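You operate a simulated robot arm through the tools that you are given. There is no shell and no other tool. Be economical: measure what you need, move in short steps, check, and stop when the job is done.

Carry out the task below with a simulated robot arm. There is one attempt and no reset: what you move stays moved.

JOB
Soak up the pink spill with the 44 ml and 31 ml sponges, the blue with the 63 ml.
Fine: put all three back where they stood; leave the other sponges dry.

Only the result counts: the job must be done as asked and must still hold three seconds after the hand-in. Knocking over, shifting, dropping, spilling or breaking anything else fails it.

ROBOT AND FRAMES
A 7-joint arm with a two-finger parallel gripper, fixed in place. Base frame: the origin is at the foot of the arm, x ahead of it, y to its left, z up; the work surface is at about z = 0.784. Units: m, rad, N and s.
With the tool pointing down near the work surface it reaches from about 0.3 to 0.7 m from the base axis. Its first joint turns from -1.152 to 1.152 rad. Payload 1.57 kg.
The tool frame sits at the grasp point between the pads (the TCP): z along the fingers, y along the line on which they close. The tips reach 0.03 m beyond it. Largest opening 0.11 m; finger width 0.024, thickness 0.012; the body of the gripper, 0.048 by 0.112 m, starts 0.078 m behind the TCP.
Orientation is told as [roll, pitch, yaw] about the base's x, y, z axes, in that order, counted from this pose: with the fingers straight down and closing along the base's y, the tool's x points along the base's -x, its y along +y and its z along -z.

CONTROLS
- The arm moves only by the tool servo_tool. Its argument "deltas" is text: rows parted by semicolons, each of 7 numbers parted by spaces: the turn, a rotation vector about the tool's x, y, z in rad, then the shift along the tool's x, y, z in m, then the opening in per cent of the stroke, from 0 (shut) to 100 (fully open). In form: ax ay az dx dy dz gripper; .... A call has 1 to 8 rows; each row shifts and turns the commanded pose from where the row before left it, along the tool's axes as they then stand. A row lasts 0.2 s, in which the tool goes at most 0.05 m and 0.15 rad; a call with a longer step from one row to the next is refused whole, and so is a gripper value outside its range. A pose out of reach is approached as far as the arm can. The call stops where the force on the tool passes 40 N (or 10 N more than at its start, if that is more) or the arm is blocked; 0.2 s more then pass. The fingers move at their own pace (about 0.108 m/s each) and stop on an object; they squeeze with about 20 N. The grip force told is the motor's: it shows also when the fingers shut on nothing. Time passes only in rows, and 0.2 s behind the last, so rows that do not move let the fingers close. The reply holds the time, the measured pose of the TCP, the force on the tool along the base axes, the opening and the grip force, in the units named above and with some noise, with the torque about the TCP (base axes, N m) and any sound that the robot's microphone picked up, and new pictures: "show" is both (left out), scene, wrist or none.
- Cameras (640 x 400 px; columns grow to the right, rows downward): "scene" is fixed at [0.1753, -0.4114, 1.3896]; the picture's right is [0.57, -0.82, 0.00], its down [-0.56, -0.39, -0.73] and it looks along [0.60, 0.42, -0.68] (base axes); focal length 334 px, centre (320, 200). "wrist" rides on the gripper at [0.07, 0.016, -0.141] in the tool frame; the picture's right is [-0.23, 0.97, 0.00], its down [-0.85, -0.20, -0.48] and it looks along [-0.47, -0.11, 0.88] (tool axes); focal length 222 px, centre (320, 200). There is no depth. A picture from a camera that has moved, and an enlarged one, comes with that camera's place and axes in the base frame and with its lens.
- enlarge(camera, box): a new picture of the part [left, top, right, bottom] of that camera's present view, enlarged. The clock stands still meanwhile.
- hand_in(): hands the job in; it is judged then, once.

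Go step by step. Nothing tells you positions but the pictures and the camera data: compare them with the known pose of the tool, close in by small moves and look again before you grip or let go. The budget is 120 turns and 200 pictures, counting those below and the enlarged ones. Unless the task says otherwise, let go and move clear before handing in, and close with one line.

The tools are called after "Request:" as a command line: name --argument value ..., lists and objects as JSON in quotes. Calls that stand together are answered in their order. servo_tool: Moves the arm, as the interface text tells. Its arguments: {"type":"object","properties":{"deltas":{"type":"string"},"show":{"type":"string","enum":["both","scene","wrist","none"]}},"required":["deltas"]} The other tools are called the same way: enlarge (camera, box) takes an enlarged picture of a part of a camera's view; hand_in () hands the job in.

At the start:

```text
clock: 0.0
position: [0.3786, -0.0676, 1.0988]
orientation: [0.0, -0.002, -0.001]
force: [0.0, -0.7, -0.6]
ft_torque: [0.02, 0.02, 0.0]
gripper_width: 0.1101
grip_force: 0.1
```

scene: 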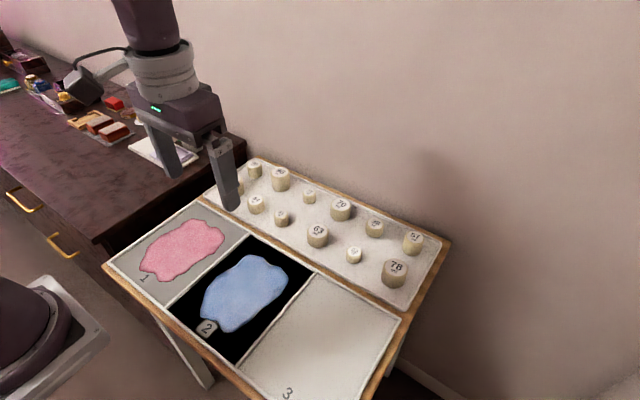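
wrist: 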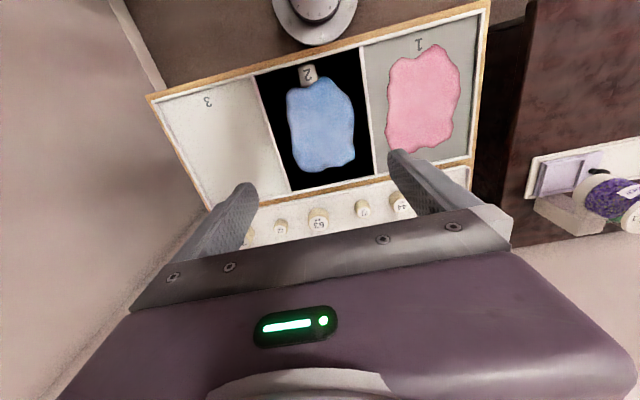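

I see a tray with three cells (pink in 1, blue in 2) and a rack of labelled sponges behind. I'll enlarge the sponges to read the labels.

Request:
enlarge --camera "scene" --box '[220, 150, 340, 250]'

Request:
enlarge --camera "scene" --box '[320, 190, 440, 290]'

Request:
enlarge --camera "scene" --box '[100, 150, 460, 400]'

```text
4.00 times, centred on (280, 200) of scene
camera zoom: at [0.1753, -0.4114, 1.3896], right [0.57, -0.82, 0.0], down [-0.56, -0.39, -0.73], along [0.6, 0.42, -0.68], focal length 1335 px, centre (480, 200)
```

zoom: 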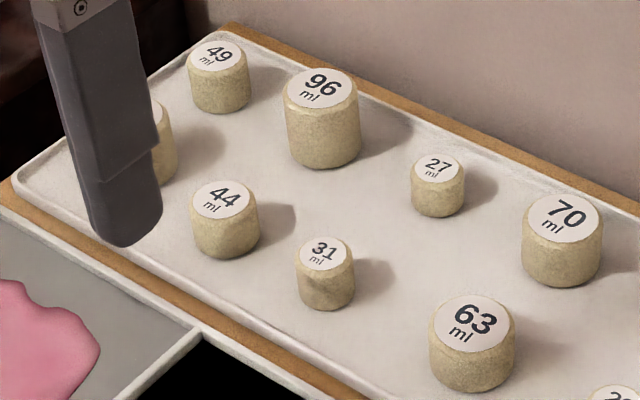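

```text
4.00 times, centred on (380, 240) of scene
camera zoom: at [0.1753, -0.4114, 1.3896], right [0.57, -0.82, 0.0], down [-0.56, -0.39, -0.73], along [0.6, 0.42, -0.68], focal length 1335 px, centre (80, 40)
```

zoom: 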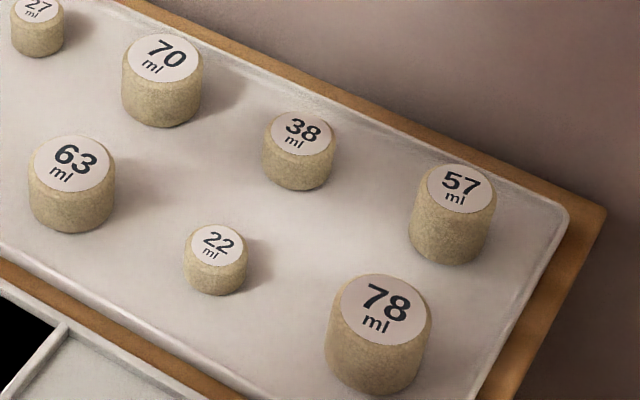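

```text
1.60 times, centred on (280, 275) of scene
camera zoom: at [0.1753, -0.4114, 1.3896], right [0.57, -0.82, 0.0], down [-0.56, -0.39, -0.73], along [0.6, 0.42, -0.68], focal length 534 px, centre (384, 80)
```

zoom: 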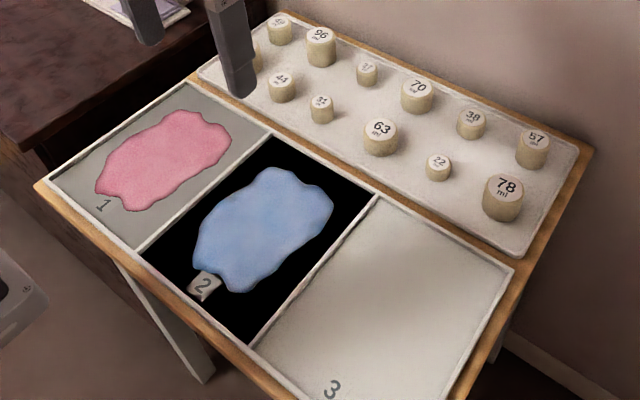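

Sponges in the front row: 44 ≈ (0.589, 0.078), 31 ≈ (0.588, −0.006), 63 ≈ (0.592, −0.114). I'll go above the 63 first and look.

Request:
servo_tool --deltas "0 0 0 -0.0355 -0.0077 0.0248 77; 0 0 0 -0.0355 -0.0077 0.0248 77; 0 0 0 -0.0355 -0.0077 0.0248 77; 0 0 0 -0.0355 -0.0077 0.0248 77; 0 0 0 -0.0355 -0.0077 0.0248 77; 0 0 0 -0.0355 -0.0077 0.0248 77; 0 0 0 0 0 0 77"

```text
clock: 1.6
position: [0.5947, -0.1108, 0.9477]
orientation: [0.001, 0.0, 0.001]
force: [0.2, -0.7, 0.4]
ft_torque: [0.01, 0.0, -0.04]
gripper_width: 0.085
grip_force: 0.0
camera wrist: at [0.5238, -0.0955, 1.09], right [0.23, 0.97, 0.0], down [0.85, -0.2, 0.48], along [0.47, -0.11, -0.88], focal length 222 px, centre (320, 200)
```

scene: 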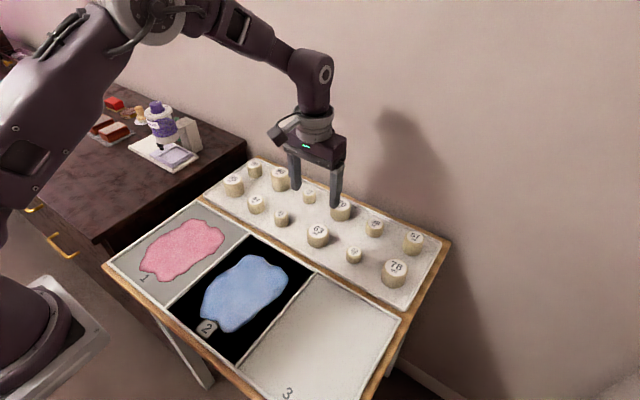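
wrist: 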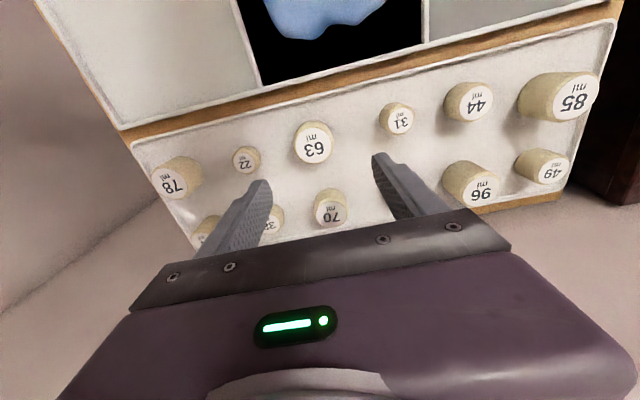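

The 63 appears near (0.596, −0.119). I'll lower to z 0.865 above it and check alignment.

Request:
servo_tool --deltas "0 0 0 0 -0.004 0.028 77; 0 0 0 0 -0.004 0.028 77; 0 0 0 0 0 0.026 77; 0 0 0 0 0 0 77"

Request:
enlarge --camera "scene" --box '[270, 180, 390, 280]'

```text
clock: 2.6
position: [0.5912, -0.1213, 0.8691]
orientation: [0.0, 0.0, 0.0]
force: [0.1, -0.2, 0.2]
ft_torque: [0.04, -0.01, 0.0]
gripper_width: 0.0846
grip_force: 0.1
camera wrist: at [0.5224, -0.1048, 1.0104], right [0.23, 0.97, 0.0], down [0.85, -0.2, 0.48], along [0.47, -0.11, -0.88], focal length 222 px, centre (320, 200)
```

scene: 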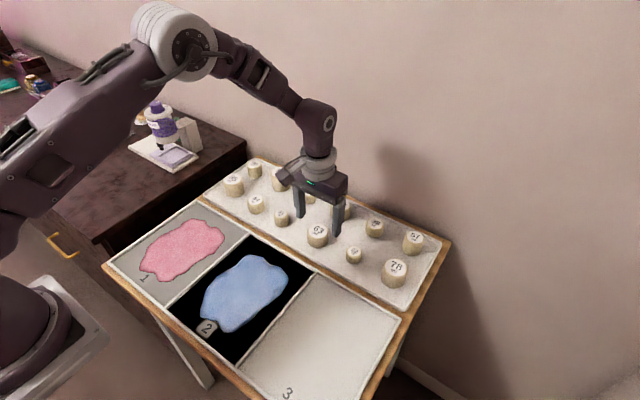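
wrist: 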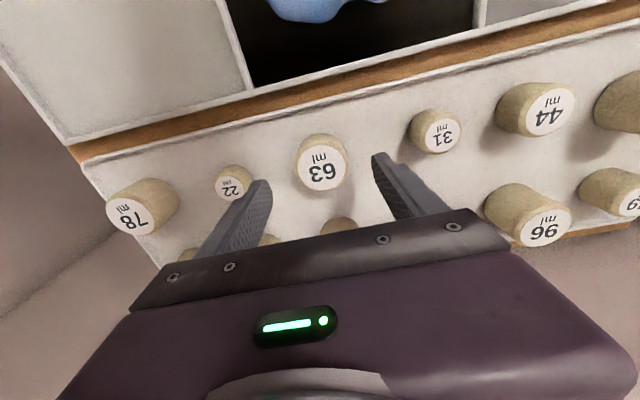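

```text
4.00 times, centred on (330, 230) of scene
camera zoom: at [0.1753, -0.4114, 1.3896], right [0.57, -0.82, 0.0], down [-0.56, -0.39, -0.73], along [0.6, 0.42, -0.68], focal length 1335 px, centre (280, 80)
```

zoom: 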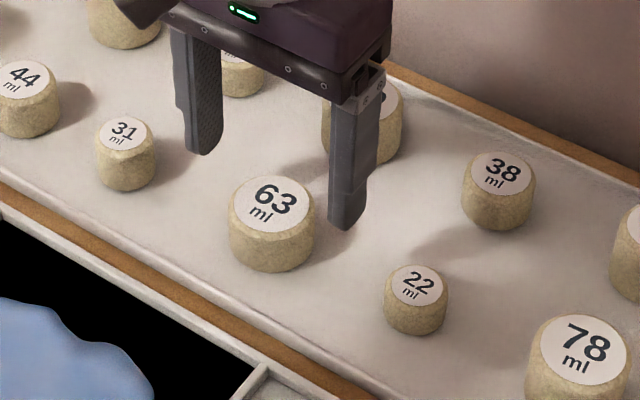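

Aligned with the 63 (≈0.592, −0.120). Going down around it, then closing.

Request:
servo_tool --deltas "0 0 0 0 0 0.02 77; 0 0 0 0 0 0.02 77; 0 0 0 0 0 0.006 77; 0 0 0 0 0 0 77"

Request:
enlarge --camera "scene" --box '[270, 180, 390, 280]'

```text
clock: 3.6
position: [0.5911, -0.1207, 0.8212]
orientation: [-0.001, -0.001, 0.001]
force: [-0.2, 0.6, -0.3]
ft_torque: [0.01, -0.01, -0.01]
gripper_width: 0.0848
grip_force: 0.1
camera wrist: at [0.5215, -0.1048, 0.9632], right [0.23, 0.97, 0.0], down [0.86, -0.2, 0.48], along [0.47, -0.11, -0.88], focal length 222 px, centre (320, 200)
```

scene: 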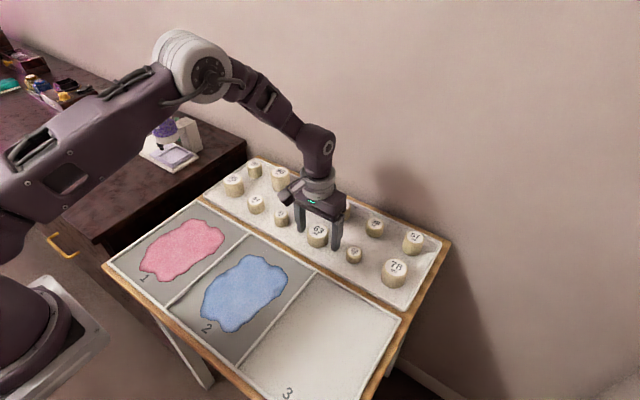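
wrist: 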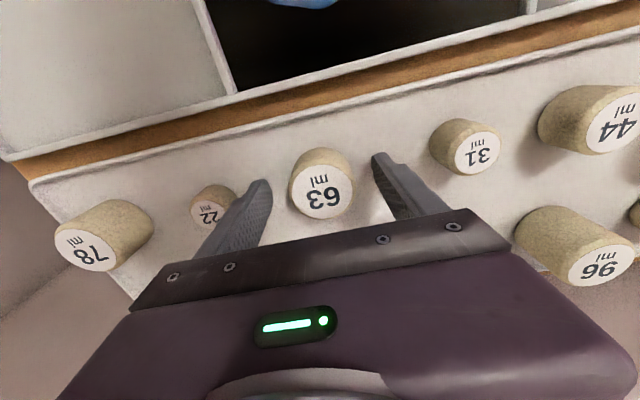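

```text
4.00 times, centred on (330, 230) of scene
camera zoom: at [0.1753, -0.4114, 1.3896], right [0.57, -0.82, 0.0], down [-0.56, -0.39, -0.73], along [0.6, 0.42, -0.68], focal length 1335 px, centre (280, 80)
```

zoom: 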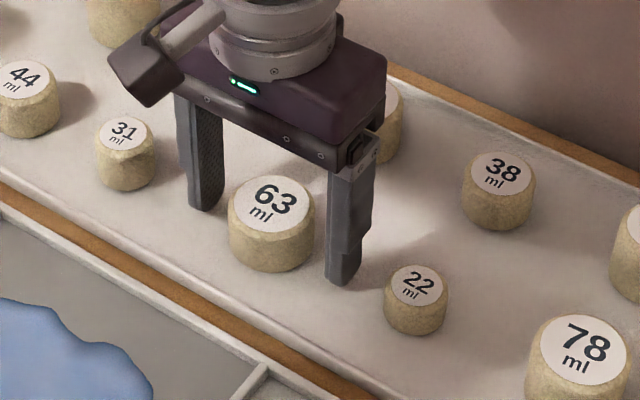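

Fingers straddle the 63 symmetrically. Closing gently.

Request:
servo_tool --deltas "0 0 0 0 0 0 55; 0 0 0 0 0 0 45; 0 0 0 0 0 0 42; 0 0 0 0 0 0 42; 0 0 0 0 0 0 42" --show "none"

Request:
enlarge --camera "scene" --box '[270, 180, 390, 280]'

```text
clock: 4.8
position: [0.59, -0.1212, 0.8222]
orientation: [0.0, 0.0, -0.001]
force: [-0.3, -0.6, 0.2]
ft_torque: [-0.02, -0.01, 0.02]
gripper_width: 0.0481
grip_force: 20.3
```

```text
4.00 times, centred on (330, 230) of scene
camera zoom: at [0.1753, -0.4114, 1.3896], right [0.57, -0.82, 0.0], down [-0.56, -0.39, -0.73], along [0.6, 0.42, -0.68], focal length 1335 px, centre (280, 80)
```

zoom: 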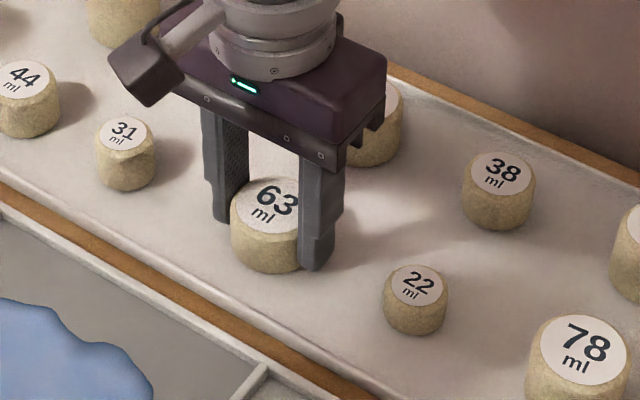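

Holding the 63 (width 48 mm). I'll lift it and carry it over the blue spill.

Request:
servo_tool --deltas "0 0 0 0 0 -0.025 42; 0 0 0 0 0 -0.035 42; 0 0 0 0 0 -0.02 42; 0 0 0 0.04 0.01 0 42; 0 0 0 0.04 0.01 0 42; 0 0 0 0.04 0.01 0 42; 0 0 0 0.04 0.01 0 42; 0 0 0 0.035 0.01 0 42"

```text
clock: 6.6
position: [0.398, -0.0704, 0.9028]
orientation: [0.0, 0.0, -0.001]
force: [-0.2, -0.3, -0.5]
ft_torque: [0.0, -0.03, -0.03]
gripper_width: 0.0481
grip_force: 19.8
camera wrist: at [0.3295, -0.0531, 1.0447], right [0.23, 0.97, 0.0], down [0.85, -0.2, 0.48], along [0.47, -0.11, -0.88], focal length 222 px, centre (320, 200)
```

scene: 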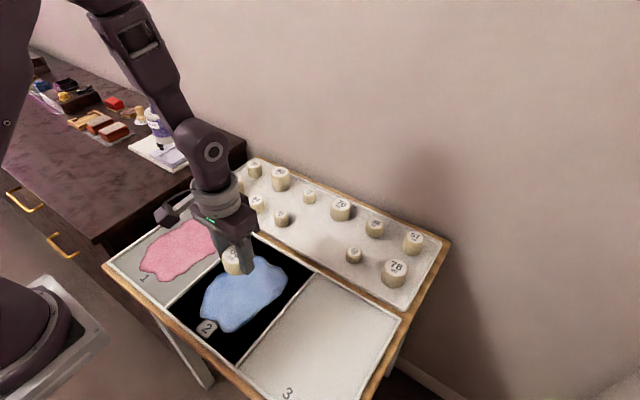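
wrist: 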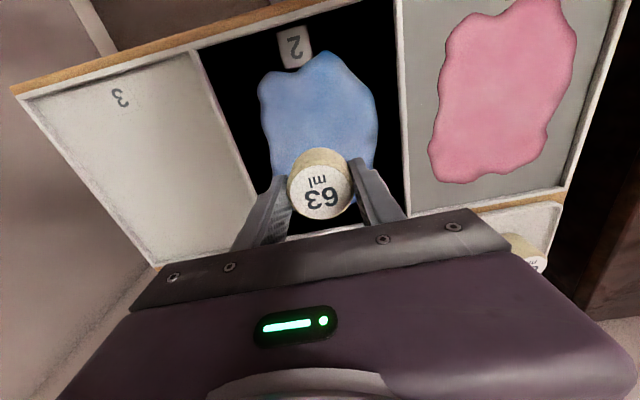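

The 63 is above the blue spill; lowering carefully.

Request:
servo_tool --deltas "0 0 0 0.004 0.002 0.03 42; 0 0 0 0.003 0 0.03 42; 0 0 0 0 0 0.012 42; 0 0 0 0 0 0.004 42; 0 0 0 0 0 0.004 42; 0 0 0 0 0 0 42"

```text
clock: 8.0
position: [0.3906, -0.0686, 0.8215]
orientation: [-0.001, -0.001, -0.001]
force: [0.3, 0.4, -0.4]
ft_torque: [0.01, 0.0, 0.01]
gripper_width: 0.0483
grip_force: 19.9
camera wrist: at [0.3218, -0.0524, 0.9636], right [0.23, 0.97, 0.0], down [0.86, -0.2, 0.48], along [0.47, -0.11, -0.88], focal length 222 px, centre (320, 200)
```

scene: 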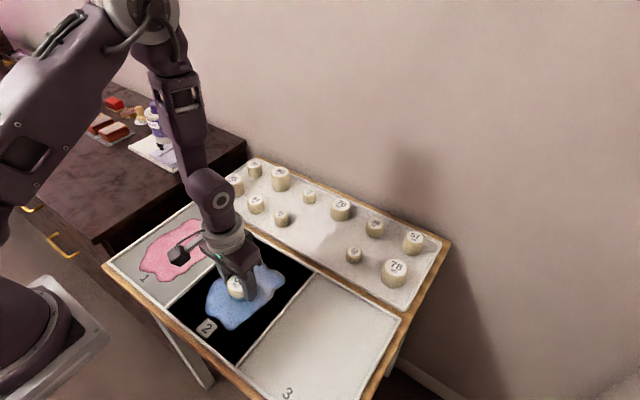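
wrist: 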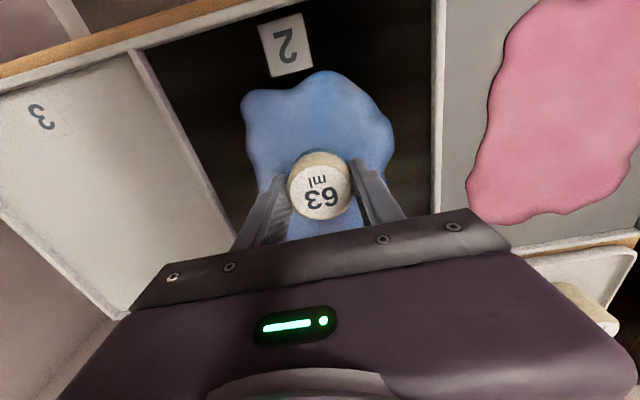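

The spill may be shrinking already. I'll go down slightly until contact and wait.

Request:
servo_tool --deltas "0 0 0 0 0 0.002 42; 0 0 0 0 0 0.002 42; 0 0 0 0 0 0 42; 0 0 0 0 0 0 42; 0 0 0 0 0 0 42; 0 0 0 0 0 0 42; 0 0 0 0 0 0 42"

```text
clock: 9.6
position: [0.3902, -0.0686, 0.8177]
orientation: [0.0, 0.002, 0.0]
force: [1.0, -1.1, 4.5]
ft_torque: [-0.14, -0.08, -0.02]
gripper_width: 0.0482
grip_force: 19.6
camera wrist: at [0.3212, -0.0522, 0.96], right [0.23, 0.97, 0.0], down [0.85, -0.2, 0.48], along [0.47, -0.11, -0.88], focal length 222 px, centre (320, 200)
```

scene: 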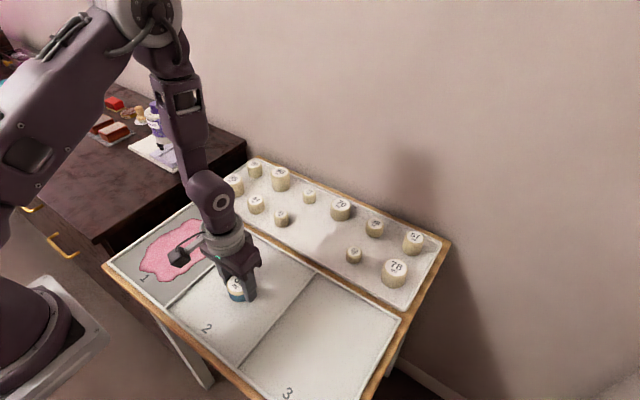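
wrist: 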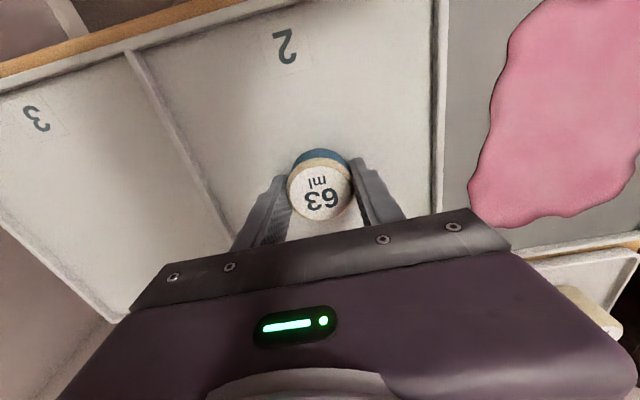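

Blue is gone and the 63 shows blue at the base. I'll carry it back to its original spot, hovering first.

Request:
servo_tool --deltas "0 0 0 0 0 -0.024 42; 0 0 0 0 0 -0.035 42; 0 0 0 0 0 -0.025 42; 0 0 0 -0.0404 -0.0104 0 42; 0 0 0 -0.0404 -0.0104 0 42; 0 0 0 -0.0404 -0.0104 0 42; 0 0 0 -0.0404 -0.0104 0 42; 0 0 0 -0.0404 -0.0104 0 42"

Request:
servo_tool --deltas "0 0 0 0 0 0 42; 0 0 0 0 0 0.03 42; 0 0 0 0 0 0.03 42; 0 0 0 0 0 0.0145 42; 0 0 0 0 0 0.005 42; 0 0 0 0 0 0 42"

Request:
enlarge --camera "scene" --box '[270, 180, 390, 280]'

```text
clock: 11.4
position: [0.59, -0.1228, 0.9017]
orientation: [-0.001, 0.001, 0.001]
force: [0.7, 0.5, 0.1]
ft_torque: [0.04, 0.0, 0.0]
gripper_width: 0.0483
grip_force: 20.4
camera wrist: at [0.5212, -0.1064, 1.0431], right [0.23, 0.97, 0.0], down [0.86, -0.2, 0.48], along [0.46, -0.11, -0.88], focal length 222 px, centre (320, 200)
```

scene: 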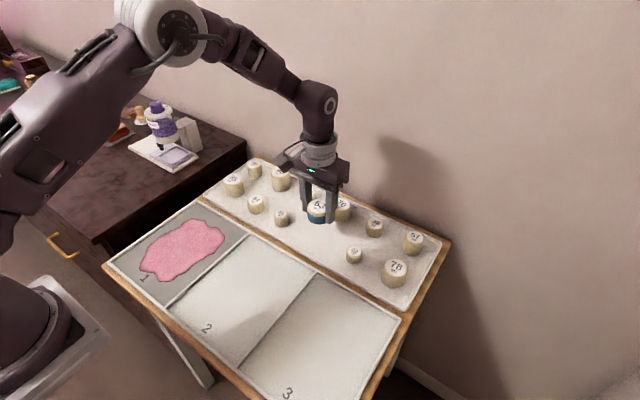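
wrist: 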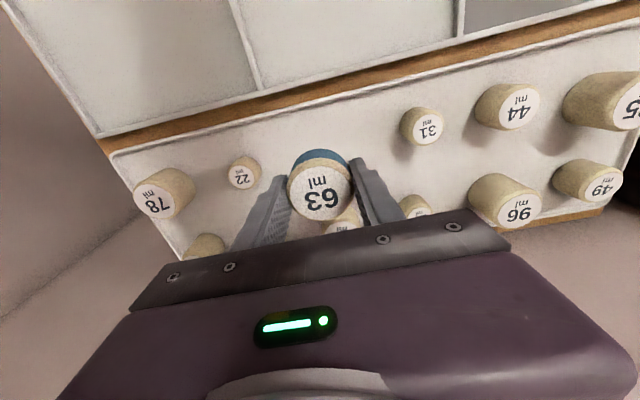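

```text
clock: 12.8
position: [0.591, -0.1199, 0.8226]
orientation: [0.0, -0.001, 0.0]
force: [0.1, 0.1, 0.0]
ft_torque: [-0.03, 0.0, 0.0]
gripper_width: 0.0479
grip_force: 19.9
camera wrist: at [0.5219, -0.1051, 0.9638], right [0.23, 0.97, 0.0], down [0.86, -0.2, 0.48], along [0.47, -0.11, -0.88], focal length 222 px, centre (320, 200)
```

scene: 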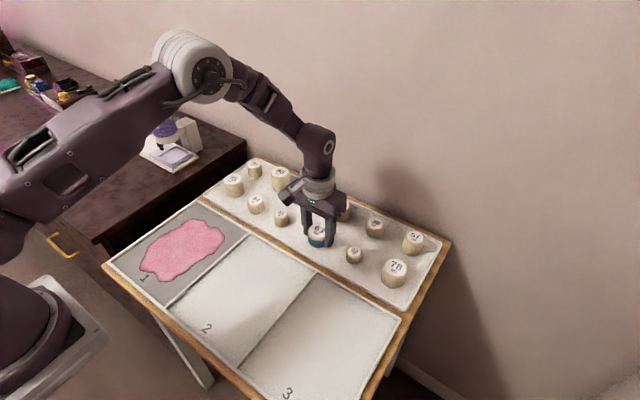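
wrist: 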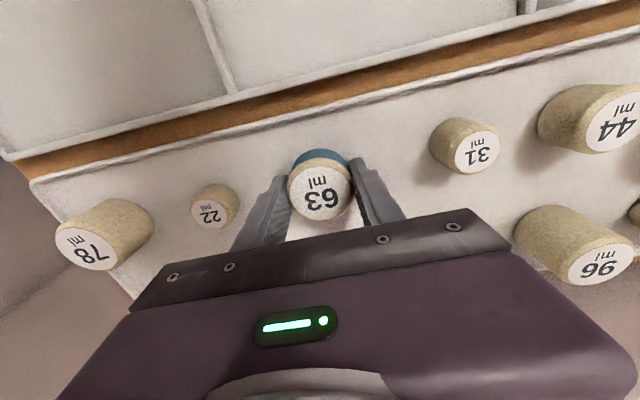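

```text
4.00 times, centred on (330, 230) of scene
camera zoom: at [0.1753, -0.4114, 1.3896], right [0.57, -0.82, 0.0], down [-0.56, -0.39, -0.73], along [0.6, 0.42, -0.68], focal length 1335 px, centre (280, 80)
```

zoom: 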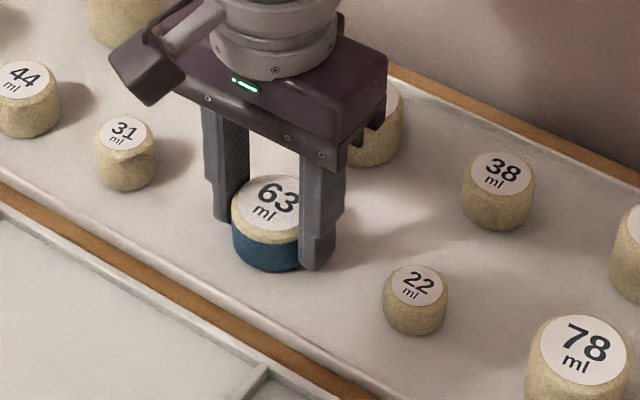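

The 63 is back in place. I'll release, lift and go above the 31.

Request:
servo_tool --deltas "0 0 0 0 0 0.0005 42; 0 0 0 0 0 0 60; 0 0 0 0 0 0 77; 0 0 0 0 0 0 77; 0 0 0 0 0 -0.03 77; 0 0 0 0 0 -0.03 77; 0 0 0 0 0 -0.015 77" --show "none"

Request:
servo_tool --deltas "0 0 0 0.001 0.04 0 64; 0 0 0 0.001 0.04 0 64; 0 0 0 0 0.028 0 64; 0 0 0 0 0 0.03 64; 0 0 0 0 0 0 64"

Request:
enlarge --camera "scene" --box '[220, 170, 340, 270]'

```text
clock: 14.4
position: [0.592, -0.1223, 0.8979]
orientation: [-0.002, -0.002, -0.001]
force: [-0.4, 0.2, -0.3]
ft_torque: [-0.01, 0.01, 0.03]
gripper_width: 0.0848
grip_force: 0.1
```

```text
clock: 15.6
position: [0.5894, -0.0133, 0.8671]
orientation: [0.0, 0.001, 0.0]
force: [-0.2, 0.7, -0.4]
ft_torque: [-0.02, 0.01, -0.02]
gripper_width: 0.0703
grip_force: 0.1
camera wrist: at [0.5202, 0.0029, 1.0092], right [0.23, 0.97, 0.0], down [0.85, -0.2, 0.48], along [0.47, -0.11, -0.88], focal length 222 px, centre (320, 200)
```

scene: 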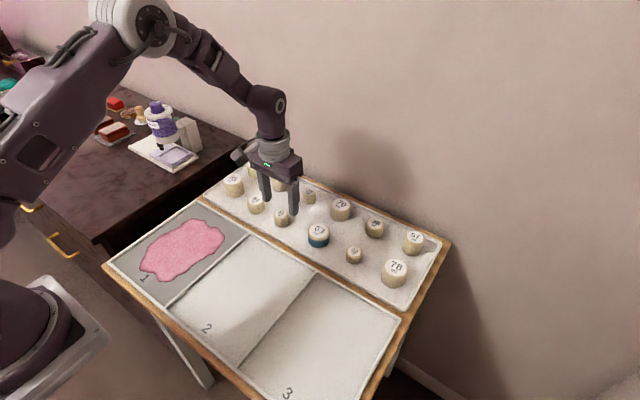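
wrist: 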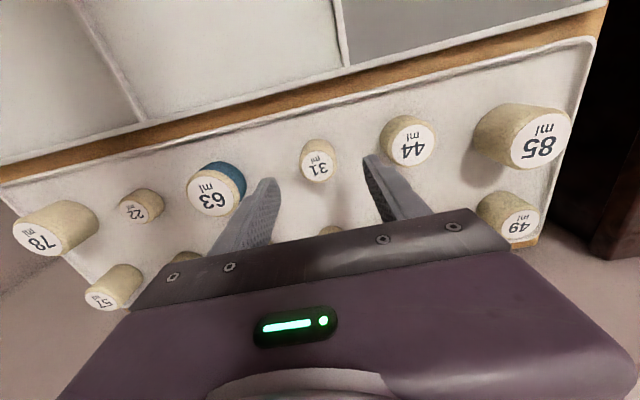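

```text
4.00 times, centred on (280, 220) of scene
camera zoom: at [0.1753, -0.4114, 1.3896], right [0.57, -0.82, 0.0], down [-0.56, -0.39, -0.73], along [0.6, 0.42, -0.68], focal length 1335 px, centre (480, 120)
```

zoom: 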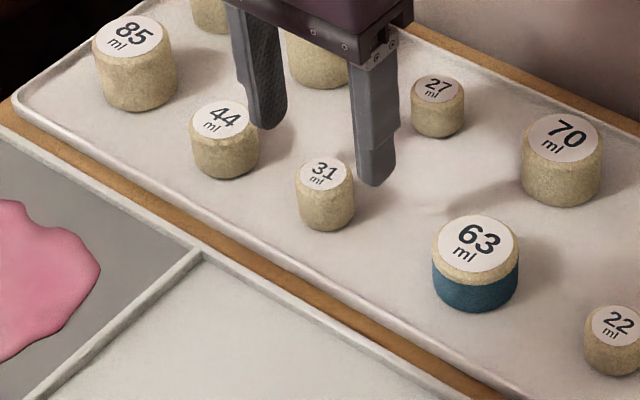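

The 31 is at about (0.587, −0.014). Descend and grip.

Request:
servo_tool --deltas "0 0 0 0.002 0 0.02 64; 0 0 0 0 0 0.02 64; 0 0 0 0 0 0.0065 64; 0 0 0 0 0 0 64; 0 0 0 0 0 0 45; 0 0 0 0 0 0 35; 0 0 0 0 0 0 28; 0 0 0 0 0 0 28"

Request:
servo_tool --deltas "0 0 0 0 0 0 28" --show "none"

Request:
enlarge --camera "scene" --box '[220, 170, 340, 270]'

```text
clock: 17.4
position: [0.5882, -0.0124, 0.8212]
orientation: [-0.001, 0.001, 0.0]
force: [0.2, 0.1, 1.0]
ft_torque: [-0.02, 0.02, 0.01]
gripper_width: 0.0334
grip_force: 20.4
camera wrist: at [0.5193, 0.0035, 0.9619], right [0.23, 0.97, 0.0], down [0.85, -0.2, 0.48], along [0.47, -0.11, -0.88], focal length 222 px, centre (320, 200)
```

scene: 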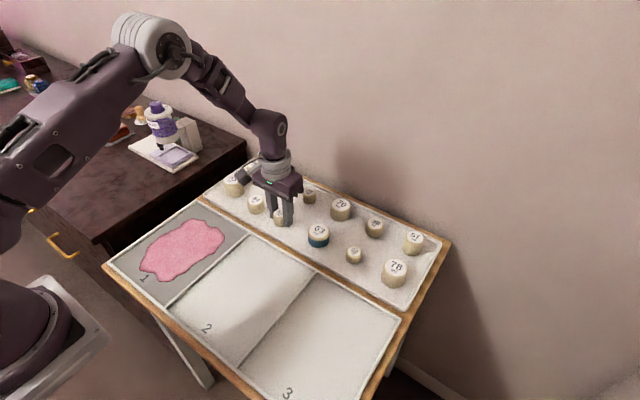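
wrist: 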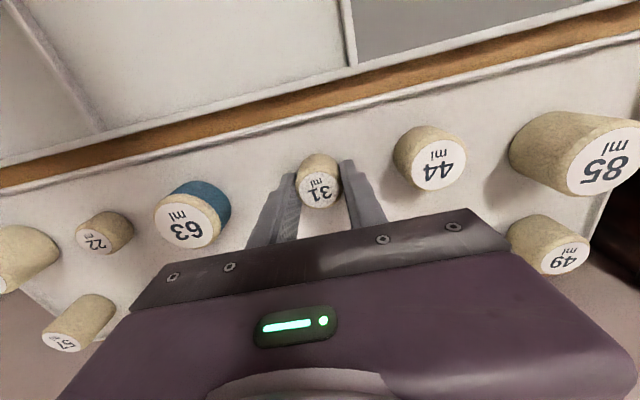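

```text
clock: 17.8
position: [0.5886, -0.0133, 0.8206]
orientation: [0.0, 0.001, 0.0]
force: [0.0, 0.2, 0.5]
ft_torque: [0.01, 0.02, -0.04]
gripper_width: 0.0333
grip_force: 19.4
```

```text
4.00 times, centred on (280, 220) of scene
camera zoom: at [0.1753, -0.4114, 1.3896], right [0.57, -0.82, 0.0], down [-0.56, -0.39, -0.73], along [0.6, 0.42, -0.68], focal length 1335 px, centre (480, 120)
```

zoom: 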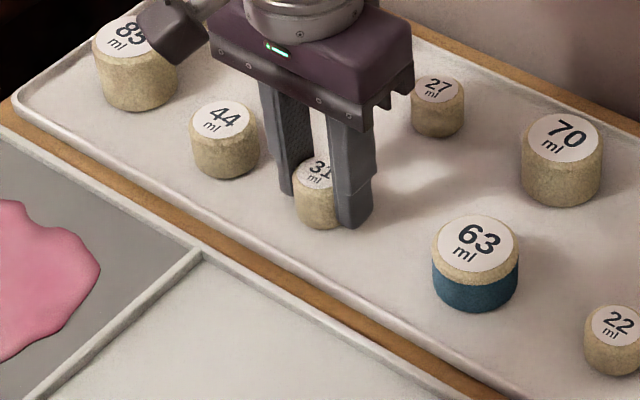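

Gripped the 31 (33 mm). Carrying it over the pink spill.

Request:
servo_tool --deltas "0 0 0 0 0 -0.025 28; 0 0 0 0 0 -0.035 28; 0 0 0 0 0 -0.02 28; 0 0 0 0.0386 0.0276 0 28; 0 0 0 0.0386 0.0276 0 28; 0 0 0 0.0386 0.0276 0 28; 0 0 0 0.0386 0.0276 0 28; 0 0 0 0.0386 0.0276 0 28"

```text
clock: 19.6
position: [0.3948, 0.1268, 0.9021]
orientation: [-0.001, 0.0, -0.002]
force: [0.3, -0.4, 0.4]
ft_torque: [-0.02, -0.02, 0.02]
gripper_width: 0.0335
grip_force: 20.2
camera wrist: at [0.3261, 0.1434, 1.0439], right [0.23, 0.97, 0.0], down [0.85, -0.2, 0.48], along [0.47, -0.11, -0.88], focal length 222 px, centre (320, 200)
```

scene: 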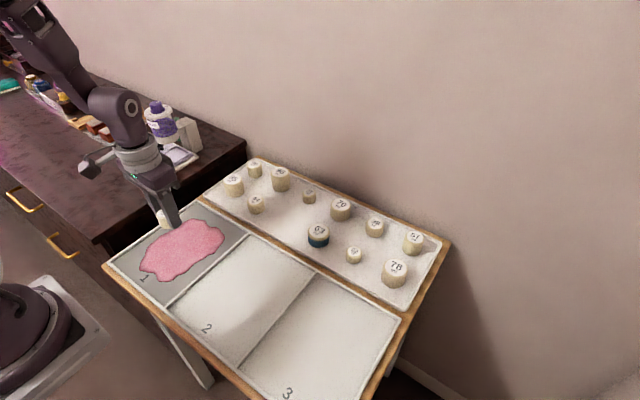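
wrist: 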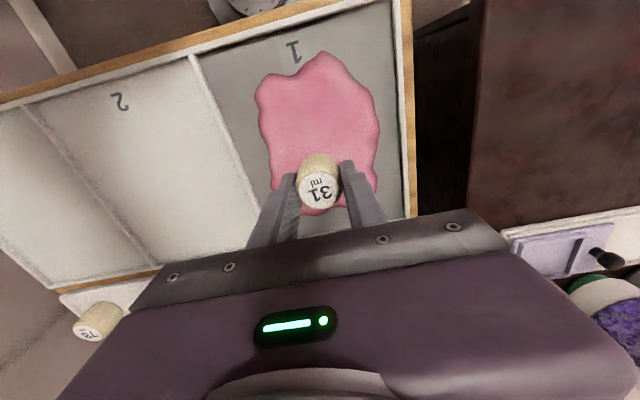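

Positioned over the pink; lowering and waiting.

Request:
servo_tool --deltas "0 0 0 0.005 0 0.03 28; 0 0 0 0 0 0.03 28; 0 0 0 0 0 0.014 28; 0 0 0 0 0 0.006 28; 0 0 0 0 0 0.003 28; 0 0 0 0 0 0 28; 0 0 0 0 0 0 28; 0 0 0 0 0 0 28" --show "none"

Request:
servo_tool --deltas "0 0 0 0 0 0 28; 0 0 0 0 0 0 28; 0 0 0 0 0 0 28; 0 0 0 0 0 0 28"

```text
clock: 21.4
position: [0.3908, 0.1266, 0.8178]
orientation: [-0.001, 0.001, 0.0]
force: [-0.9, -0.2, 3.5]
ft_torque: [-0.02, 0.07, 0.0]
gripper_width: 0.0334
grip_force: 19.8
```

```text
clock: 22.4
position: [0.39, 0.126, 0.8181]
orientation: [0.0, 0.001, 0.001]
force: [-0.5, -0.2, 2.0]
ft_torque: [0.01, 0.04, 0.02]
gripper_width: 0.0333
grip_force: 19.8
camera wrist: at [0.3209, 0.1422, 0.9599], right [0.23, 0.97, 0.0], down [0.85, -0.2, 0.48], along [0.47, -0.11, -0.88], focal length 222 px, centre (320, 200)
```

scene: 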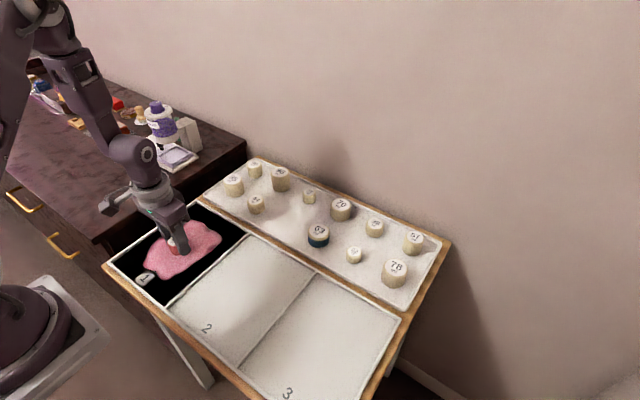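
wrist: 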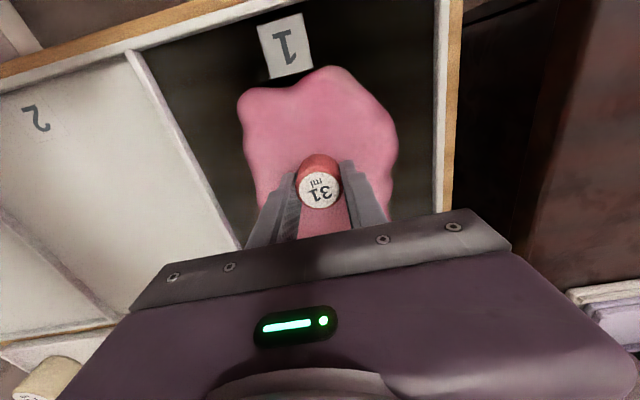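

The 31 is turning pink and the spill has shrunk. I'll wait a little more to check that it's saturated.

Request:
servo_tool --deltas "0 0 0 0 0 0 28; 0 0 0 0 0 0 28; 0 0 0 0 0 0 28; 0 0 0 0 0 0 28; 0 0 0 0 0 0 28; 0 0 0 0 0 0 28; 0 0 0 0 0 0 28; 0 0 0 0 0 0 28"

Request:
enlarge --camera "scene" --box '[120, 180, 260, 300]'

```text
clock: 24.2
position: [0.3899, 0.125, 0.8187]
orientation: [0.0, 0.002, 0.001]
force: [0.3, 0.4, 0.6]
ft_torque: [0.0, 0.0, 0.0]
gripper_width: 0.0334
grip_force: 20.2
camera wrist: at [0.3209, 0.1422, 0.9599], right [0.23, 0.97, 0.0], down [0.86, -0.2, 0.48], along [0.47, -0.11, -0.88], focal length 222 px, centre (320, 200)
```

scene: 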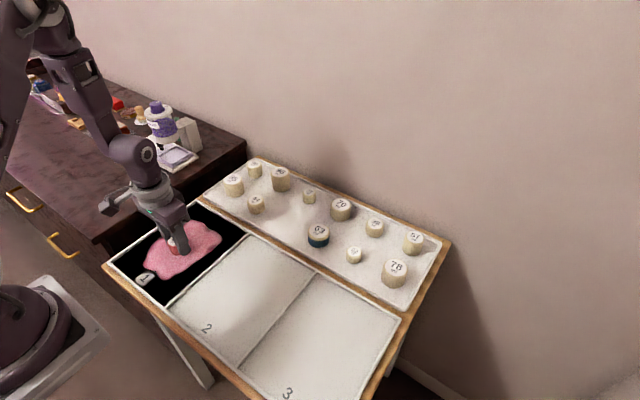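
wrist: 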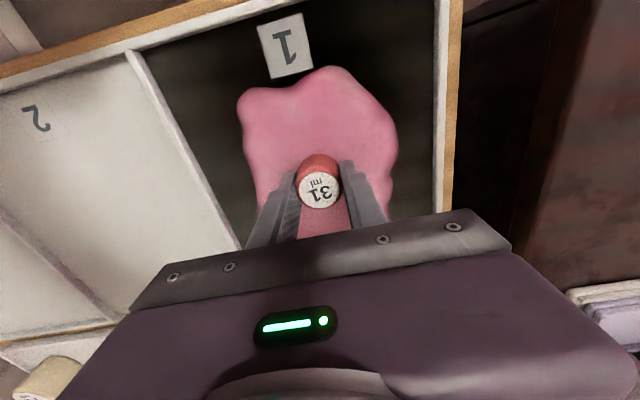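

```text
3.33 times, centred on (190, 240) of scene
camera zoom: at [0.1753, -0.4114, 1.3896], right [0.57, -0.82, 0.0], down [-0.56, -0.39, -0.73], along [0.6, 0.42, -0.68], focal length 1113 px, centre (753, 67)
```

zoom: 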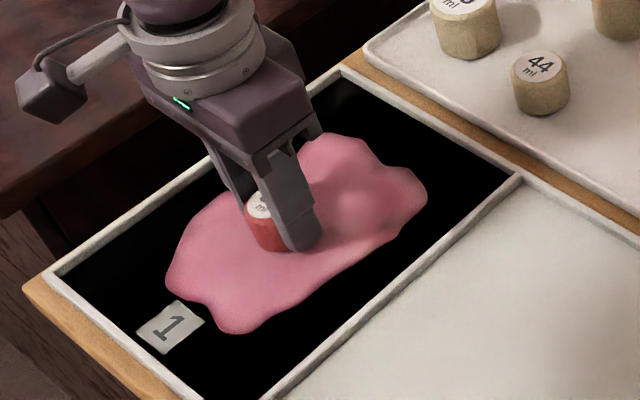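

Saturated (no further change). Returning the 31 to its spot.

Request:
servo_tool --deltas "0 0 0 0 0 -0.023 28; 0 0 0 0 0 -0.035 28; 0 0 0 0 0 -0.025 28; 0 0 0 -0.0396 -0.0276 0 28; 0 0 0 -0.0396 -0.0276 0 28; 0 0 0 -0.0396 -0.0276 0 28; 0 0 0 -0.0396 -0.0276 0 28; 0 0 0 -0.0396 -0.0276 0 28" --show "scene"

Request:
servo_tool --deltas "0 0 0 0 0 0 28; 0 0 0 0 0 0.03 28; 0 0 0 0 0 0.03 28; 0 0 0 0 0 0.0145 28; 0 0 0 0 0 0.005 28; 0 0 0 0 0 0 28"

Request:
enlarge --camera "scene" --box '[220, 170, 340, 270]'

```text
clock: 26.0
position: [0.5881, -0.0155, 0.9016]
orientation: [-0.001, 0.001, 0.0]
force: [0.8, -0.4, -0.2]
ft_torque: [0.03, 0.01, -0.02]
gripper_width: 0.0332
grip_force: 20.4
```

scene: 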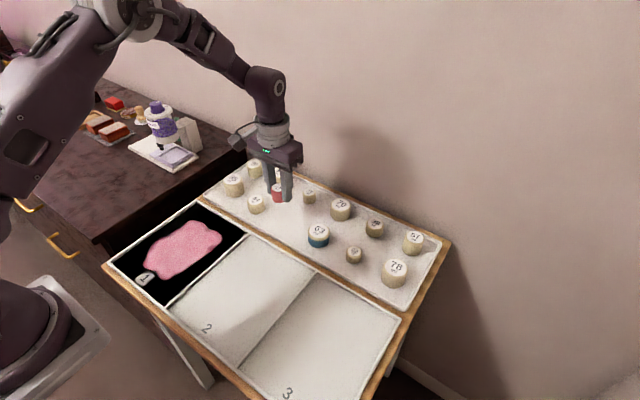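

```text
clock: 27.4
position: [0.5875, -0.0123, 0.8213]
orientation: [0.0, 0.0, -0.002]
force: [-1.5, -0.6, 2.7]
ft_torque: [-0.05, 0.08, 0.02]
gripper_width: 0.0331
grip_force: 19.6
camera wrist: at [0.5191, 0.0029, 0.962], right [0.23, 0.97, 0.0], down [0.86, -0.2, 0.48], along [0.47, -0.11, -0.88], focal length 222 px, centre (320, 200)
```

scene: 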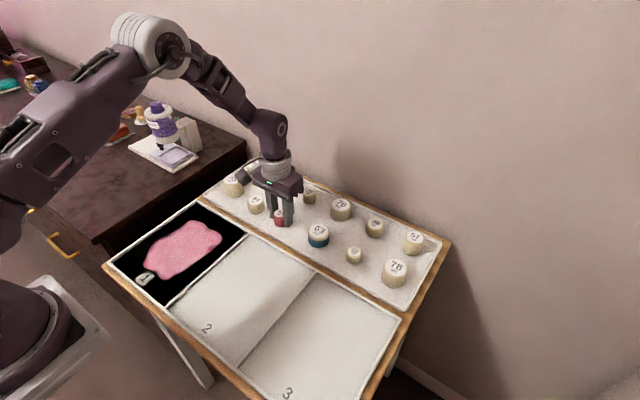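
wrist: 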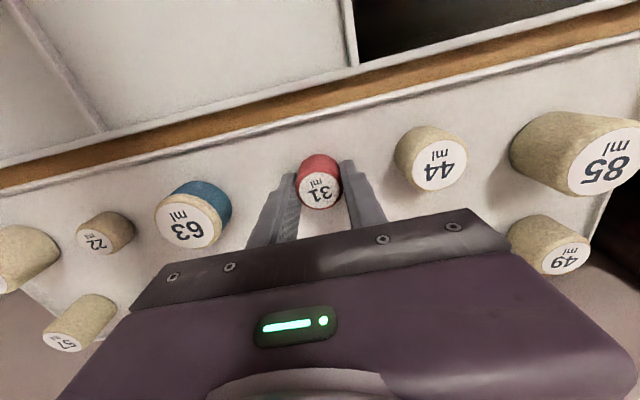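

```text
4.00 times, centred on (280, 220) of scene
camera zoom: at [0.1752, -0.4114, 1.3896], right [0.57, -0.82, 0.0], down [-0.56, -0.39, -0.73], along [0.6, 0.42, -0.68], focal length 1335 px, centre (480, 120)
```

zoom: 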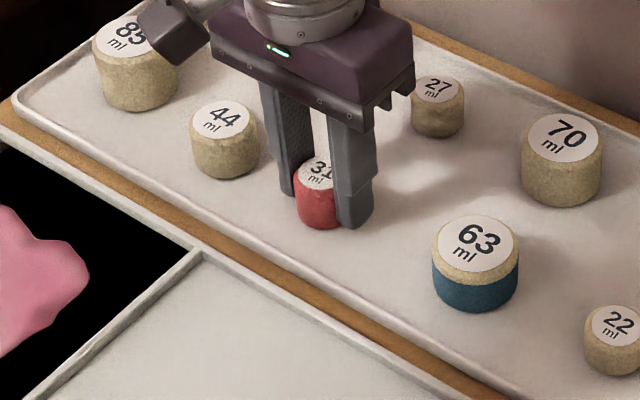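

The 31 is back in place; release, lift and go above the 44.

Request:
servo_tool --deltas "0 0 0 0 0 0 45; 0 0 0 0 0 0 64; 0 0 0 0 0 0 64; 0 0 0 0 0 -0.03 64; 0 0 0 0 0 -0.03 64; 0 0 0 0 0 -0.015 64" --show "none"

Request:
servo_tool --deltas "0 0 0 0 0.04 0 68; 0 0 0 0 0.041 0 68; 0 0 0 0 0 0.03 68; 0 0 0 0 0 0 68"

Request:
enlarge --camera "scene" --box '[220, 150, 340, 250]'

```text
clock: 28.8
position: [0.5873, -0.0138, 0.8957]
orientation: [0.0, 0.0, 0.002]
force: [-1.1, 0.6, -0.5]
ft_torque: [-0.02, 0.01, -0.01]
gripper_width: 0.0703
grip_force: 0.0
```

```text
clock: 29.8
position: [0.5877, 0.0692, 0.8643]
orientation: [-0.001, -0.002, 0.0]
force: [0.6, -0.2, -0.8]
ft_torque: [0.01, 0.01, 0.01]
gripper_width: 0.0747
grip_force: 0.1
camera wrist: at [0.5193, 0.0852, 1.0064], right [0.23, 0.97, 0.0], down [0.86, -0.2, 0.48], along [0.47, -0.11, -0.88], focal length 222 px, centre (320, 200)
```

scene: 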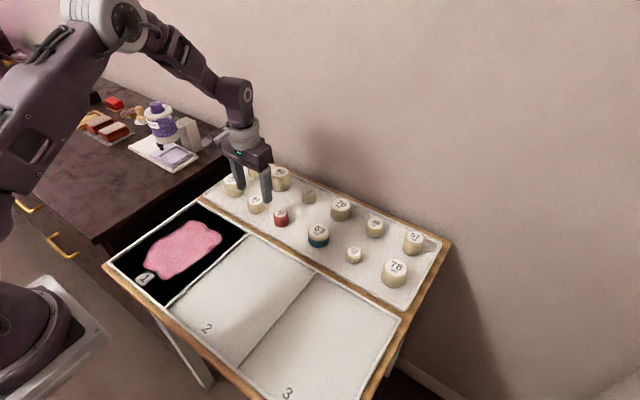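
wrist: 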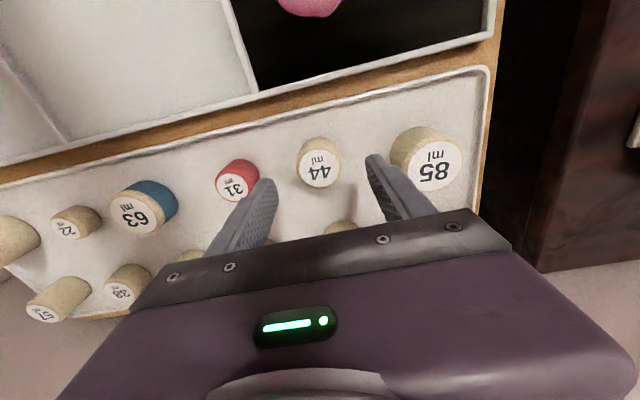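

```text
4.00 times, centred on (280, 200) of scene
camera zoom: at [0.1753, -0.4114, 1.3896], right [0.57, -0.82, 0.0], down [-0.56, -0.39, -0.73], along [0.6, 0.42, -0.68], focal length 1335 px, centre (480, 200)
```

zoom: 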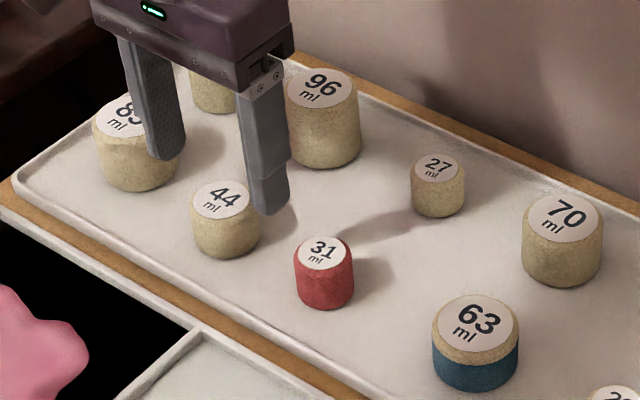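

The 44 is centred at about (0.588, 0.068). Descend and grip.

Request:
servo_tool --deltas "0 0 0 0 -0.001 0.02 68; 0 0 0 0 0 0.02 68; 0 0 0 0 0 0.003 68; 0 0 0 0 0 0 68; 0 0 0 0 0 0 48; 0 0 0 0 0 0 38; 0 0 0 0 0 0 33; 0 0 0 0 0 0 33"

Request:
servo_tool --deltas "0 0 0 0 0 0 33" --show "none"

Request:
enlarge --camera "scene" --box '[220, 150, 340, 250]'

```text
clock: 31.6
position: [0.5877, 0.0672, 0.822]
orientation: [0.0, 0.001, -0.003]
force: [-0.1, -0.7, -0.3]
ft_torque: [-0.01, 0.04, -0.02]
gripper_width: 0.04
grip_force: 19.9
camera wrist: at [0.5186, 0.0833, 0.9638], right [0.23, 0.97, 0.0], down [0.85, -0.2, 0.48], along [0.47, -0.11, -0.88], focal length 222 px, centre (320, 200)
```

scene: 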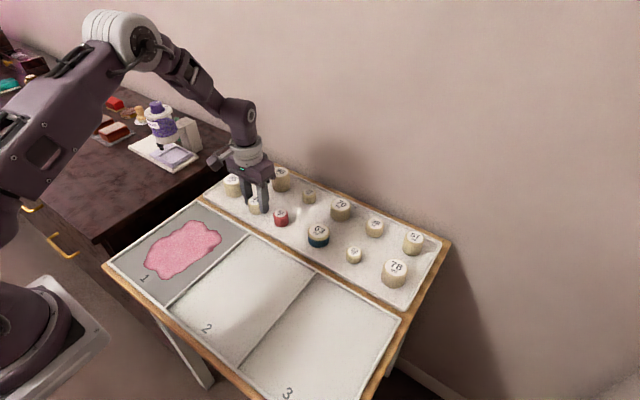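
wrist: 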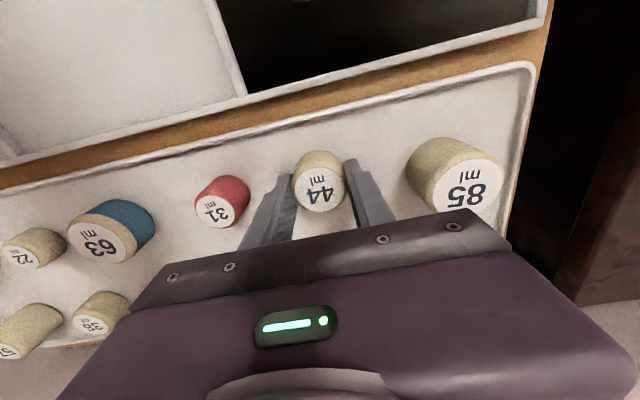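

```text
clock: 32.0
position: [0.5878, 0.0666, 0.8216]
orientation: [0.0, 0.0, 0.001]
force: [0.2, 0.4, 0.2]
ft_torque: [0.02, 0.0, 0.0]
gripper_width: 0.04
grip_force: 20.4
```

```text
4.00 times, centred on (280, 200) of scene
camera zoom: at [0.1753, -0.4114, 1.3896], right [0.57, -0.82, 0.0], down [-0.56, -0.39, -0.73], along [0.6, 0.42, -0.68], focal length 1335 px, centre (480, 200)
```

zoom: 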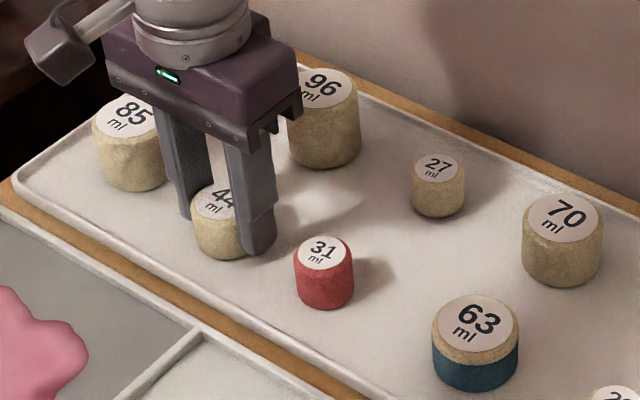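

Gripped the 44 (40 mm). Carrying it to the remaining pink and lowering.

Request:
servo_tool --deltas "0 0 0 0 0 -0.025 33; 0 0 0 0 0 -0.035 33; 0 0 0 0 0 -0.02 33; 0 0 0 0.0396 0.0116 0 33; 0 0 0 0.0396 0.0116 0 33; 0 0 0 0.0396 0.0116 0 33; 0 0 0 0.0396 0.0116 0 33; 0 0 0 0.0396 0.0116 0 33"

Request:
servo_tool --deltas "0 0 0 0 0 0.03 33; 0 0 0 0 0 0.03 33; 0 0 0 0 0 0.014 33; 0 0 0 0 0 0.006 33; 0 0 0 0 0 0.003 33; 0 0 0 0 0 0 33; 0 0 0 0 0 0 33; 0 0 0 0 0 0 33" --show "none"

Request:
servo_tool --deltas "0 0 0 0 0 0 33; 0 0 0 0 0 0 33; 0 0 0 0 0 0 33; 0 0 0 0 0 0 33; 0 0 0 0 0 0 33; 0 0 0 0 0 0 33; 0 0 0 0 0 0 33; 0 0 0 0 0 0 33"

```text
clock: 33.8
position: [0.3902, 0.1236, 0.9008]
orientation: [0.002, 0.0, -0.001]
force: [0.4, 0.2, 0.1]
ft_torque: [0.02, -0.02, -0.04]
gripper_width: 0.04
grip_force: 20.1
camera wrist: at [0.3214, 0.1395, 1.0426], right [0.23, 0.97, 0.0], down [0.85, -0.2, 0.48], along [0.47, -0.11, -0.88], focal length 222 px, centre (320, 200)
```

scene: 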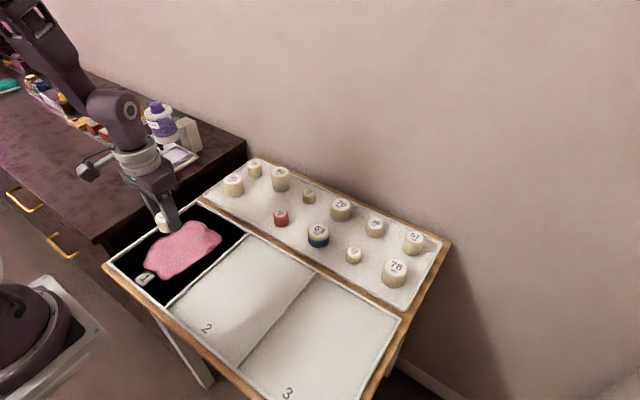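
wrist: 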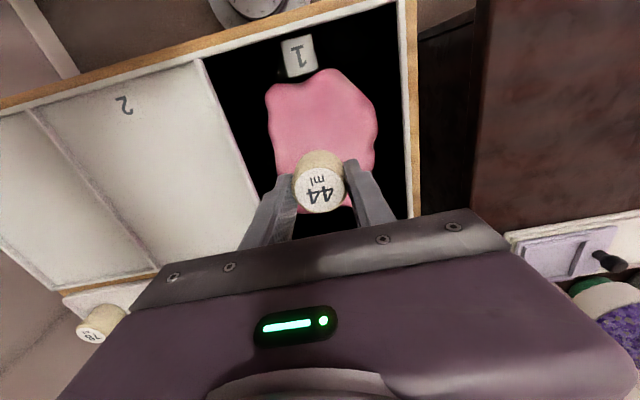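

```text
clock: 35.6
position: [0.39, 0.1259, 0.8195]
orientation: [0.001, 0.001, 0.0]
force: [-0.1, -0.9, 4.5]
ft_torque: [-0.03, 0.0, 0.02]
gripper_width: 0.0403
grip_force: 20.2
```

```text
clock: 37.4
position: [0.3897, 0.1248, 0.8202]
orientation: [-0.001, 0.001, -0.001]
force: [0.0, -0.3, 4.0]
ft_torque: [-0.07, 0.0, 0.01]
gripper_width: 0.04
grip_force: 20.0
camera wrist: at [0.3208, 0.1416, 0.9614], right [0.23, 0.97, 0.0], down [0.85, -0.2, 0.48], along [0.47, -0.11, -0.88], focal length 222 px, centre (320, 200)
```

scene: 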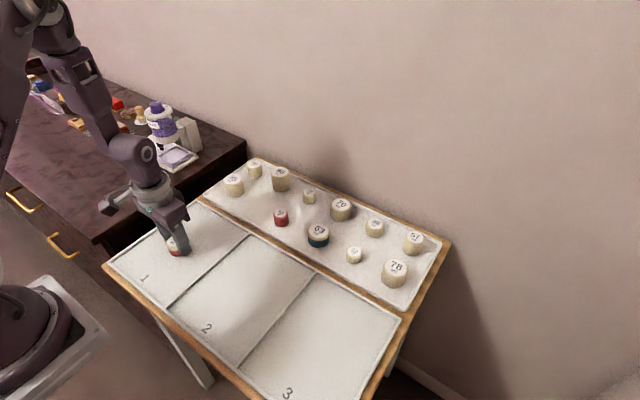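
wrist: 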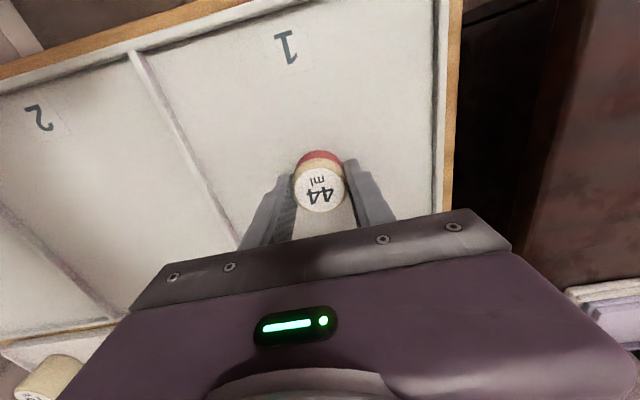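

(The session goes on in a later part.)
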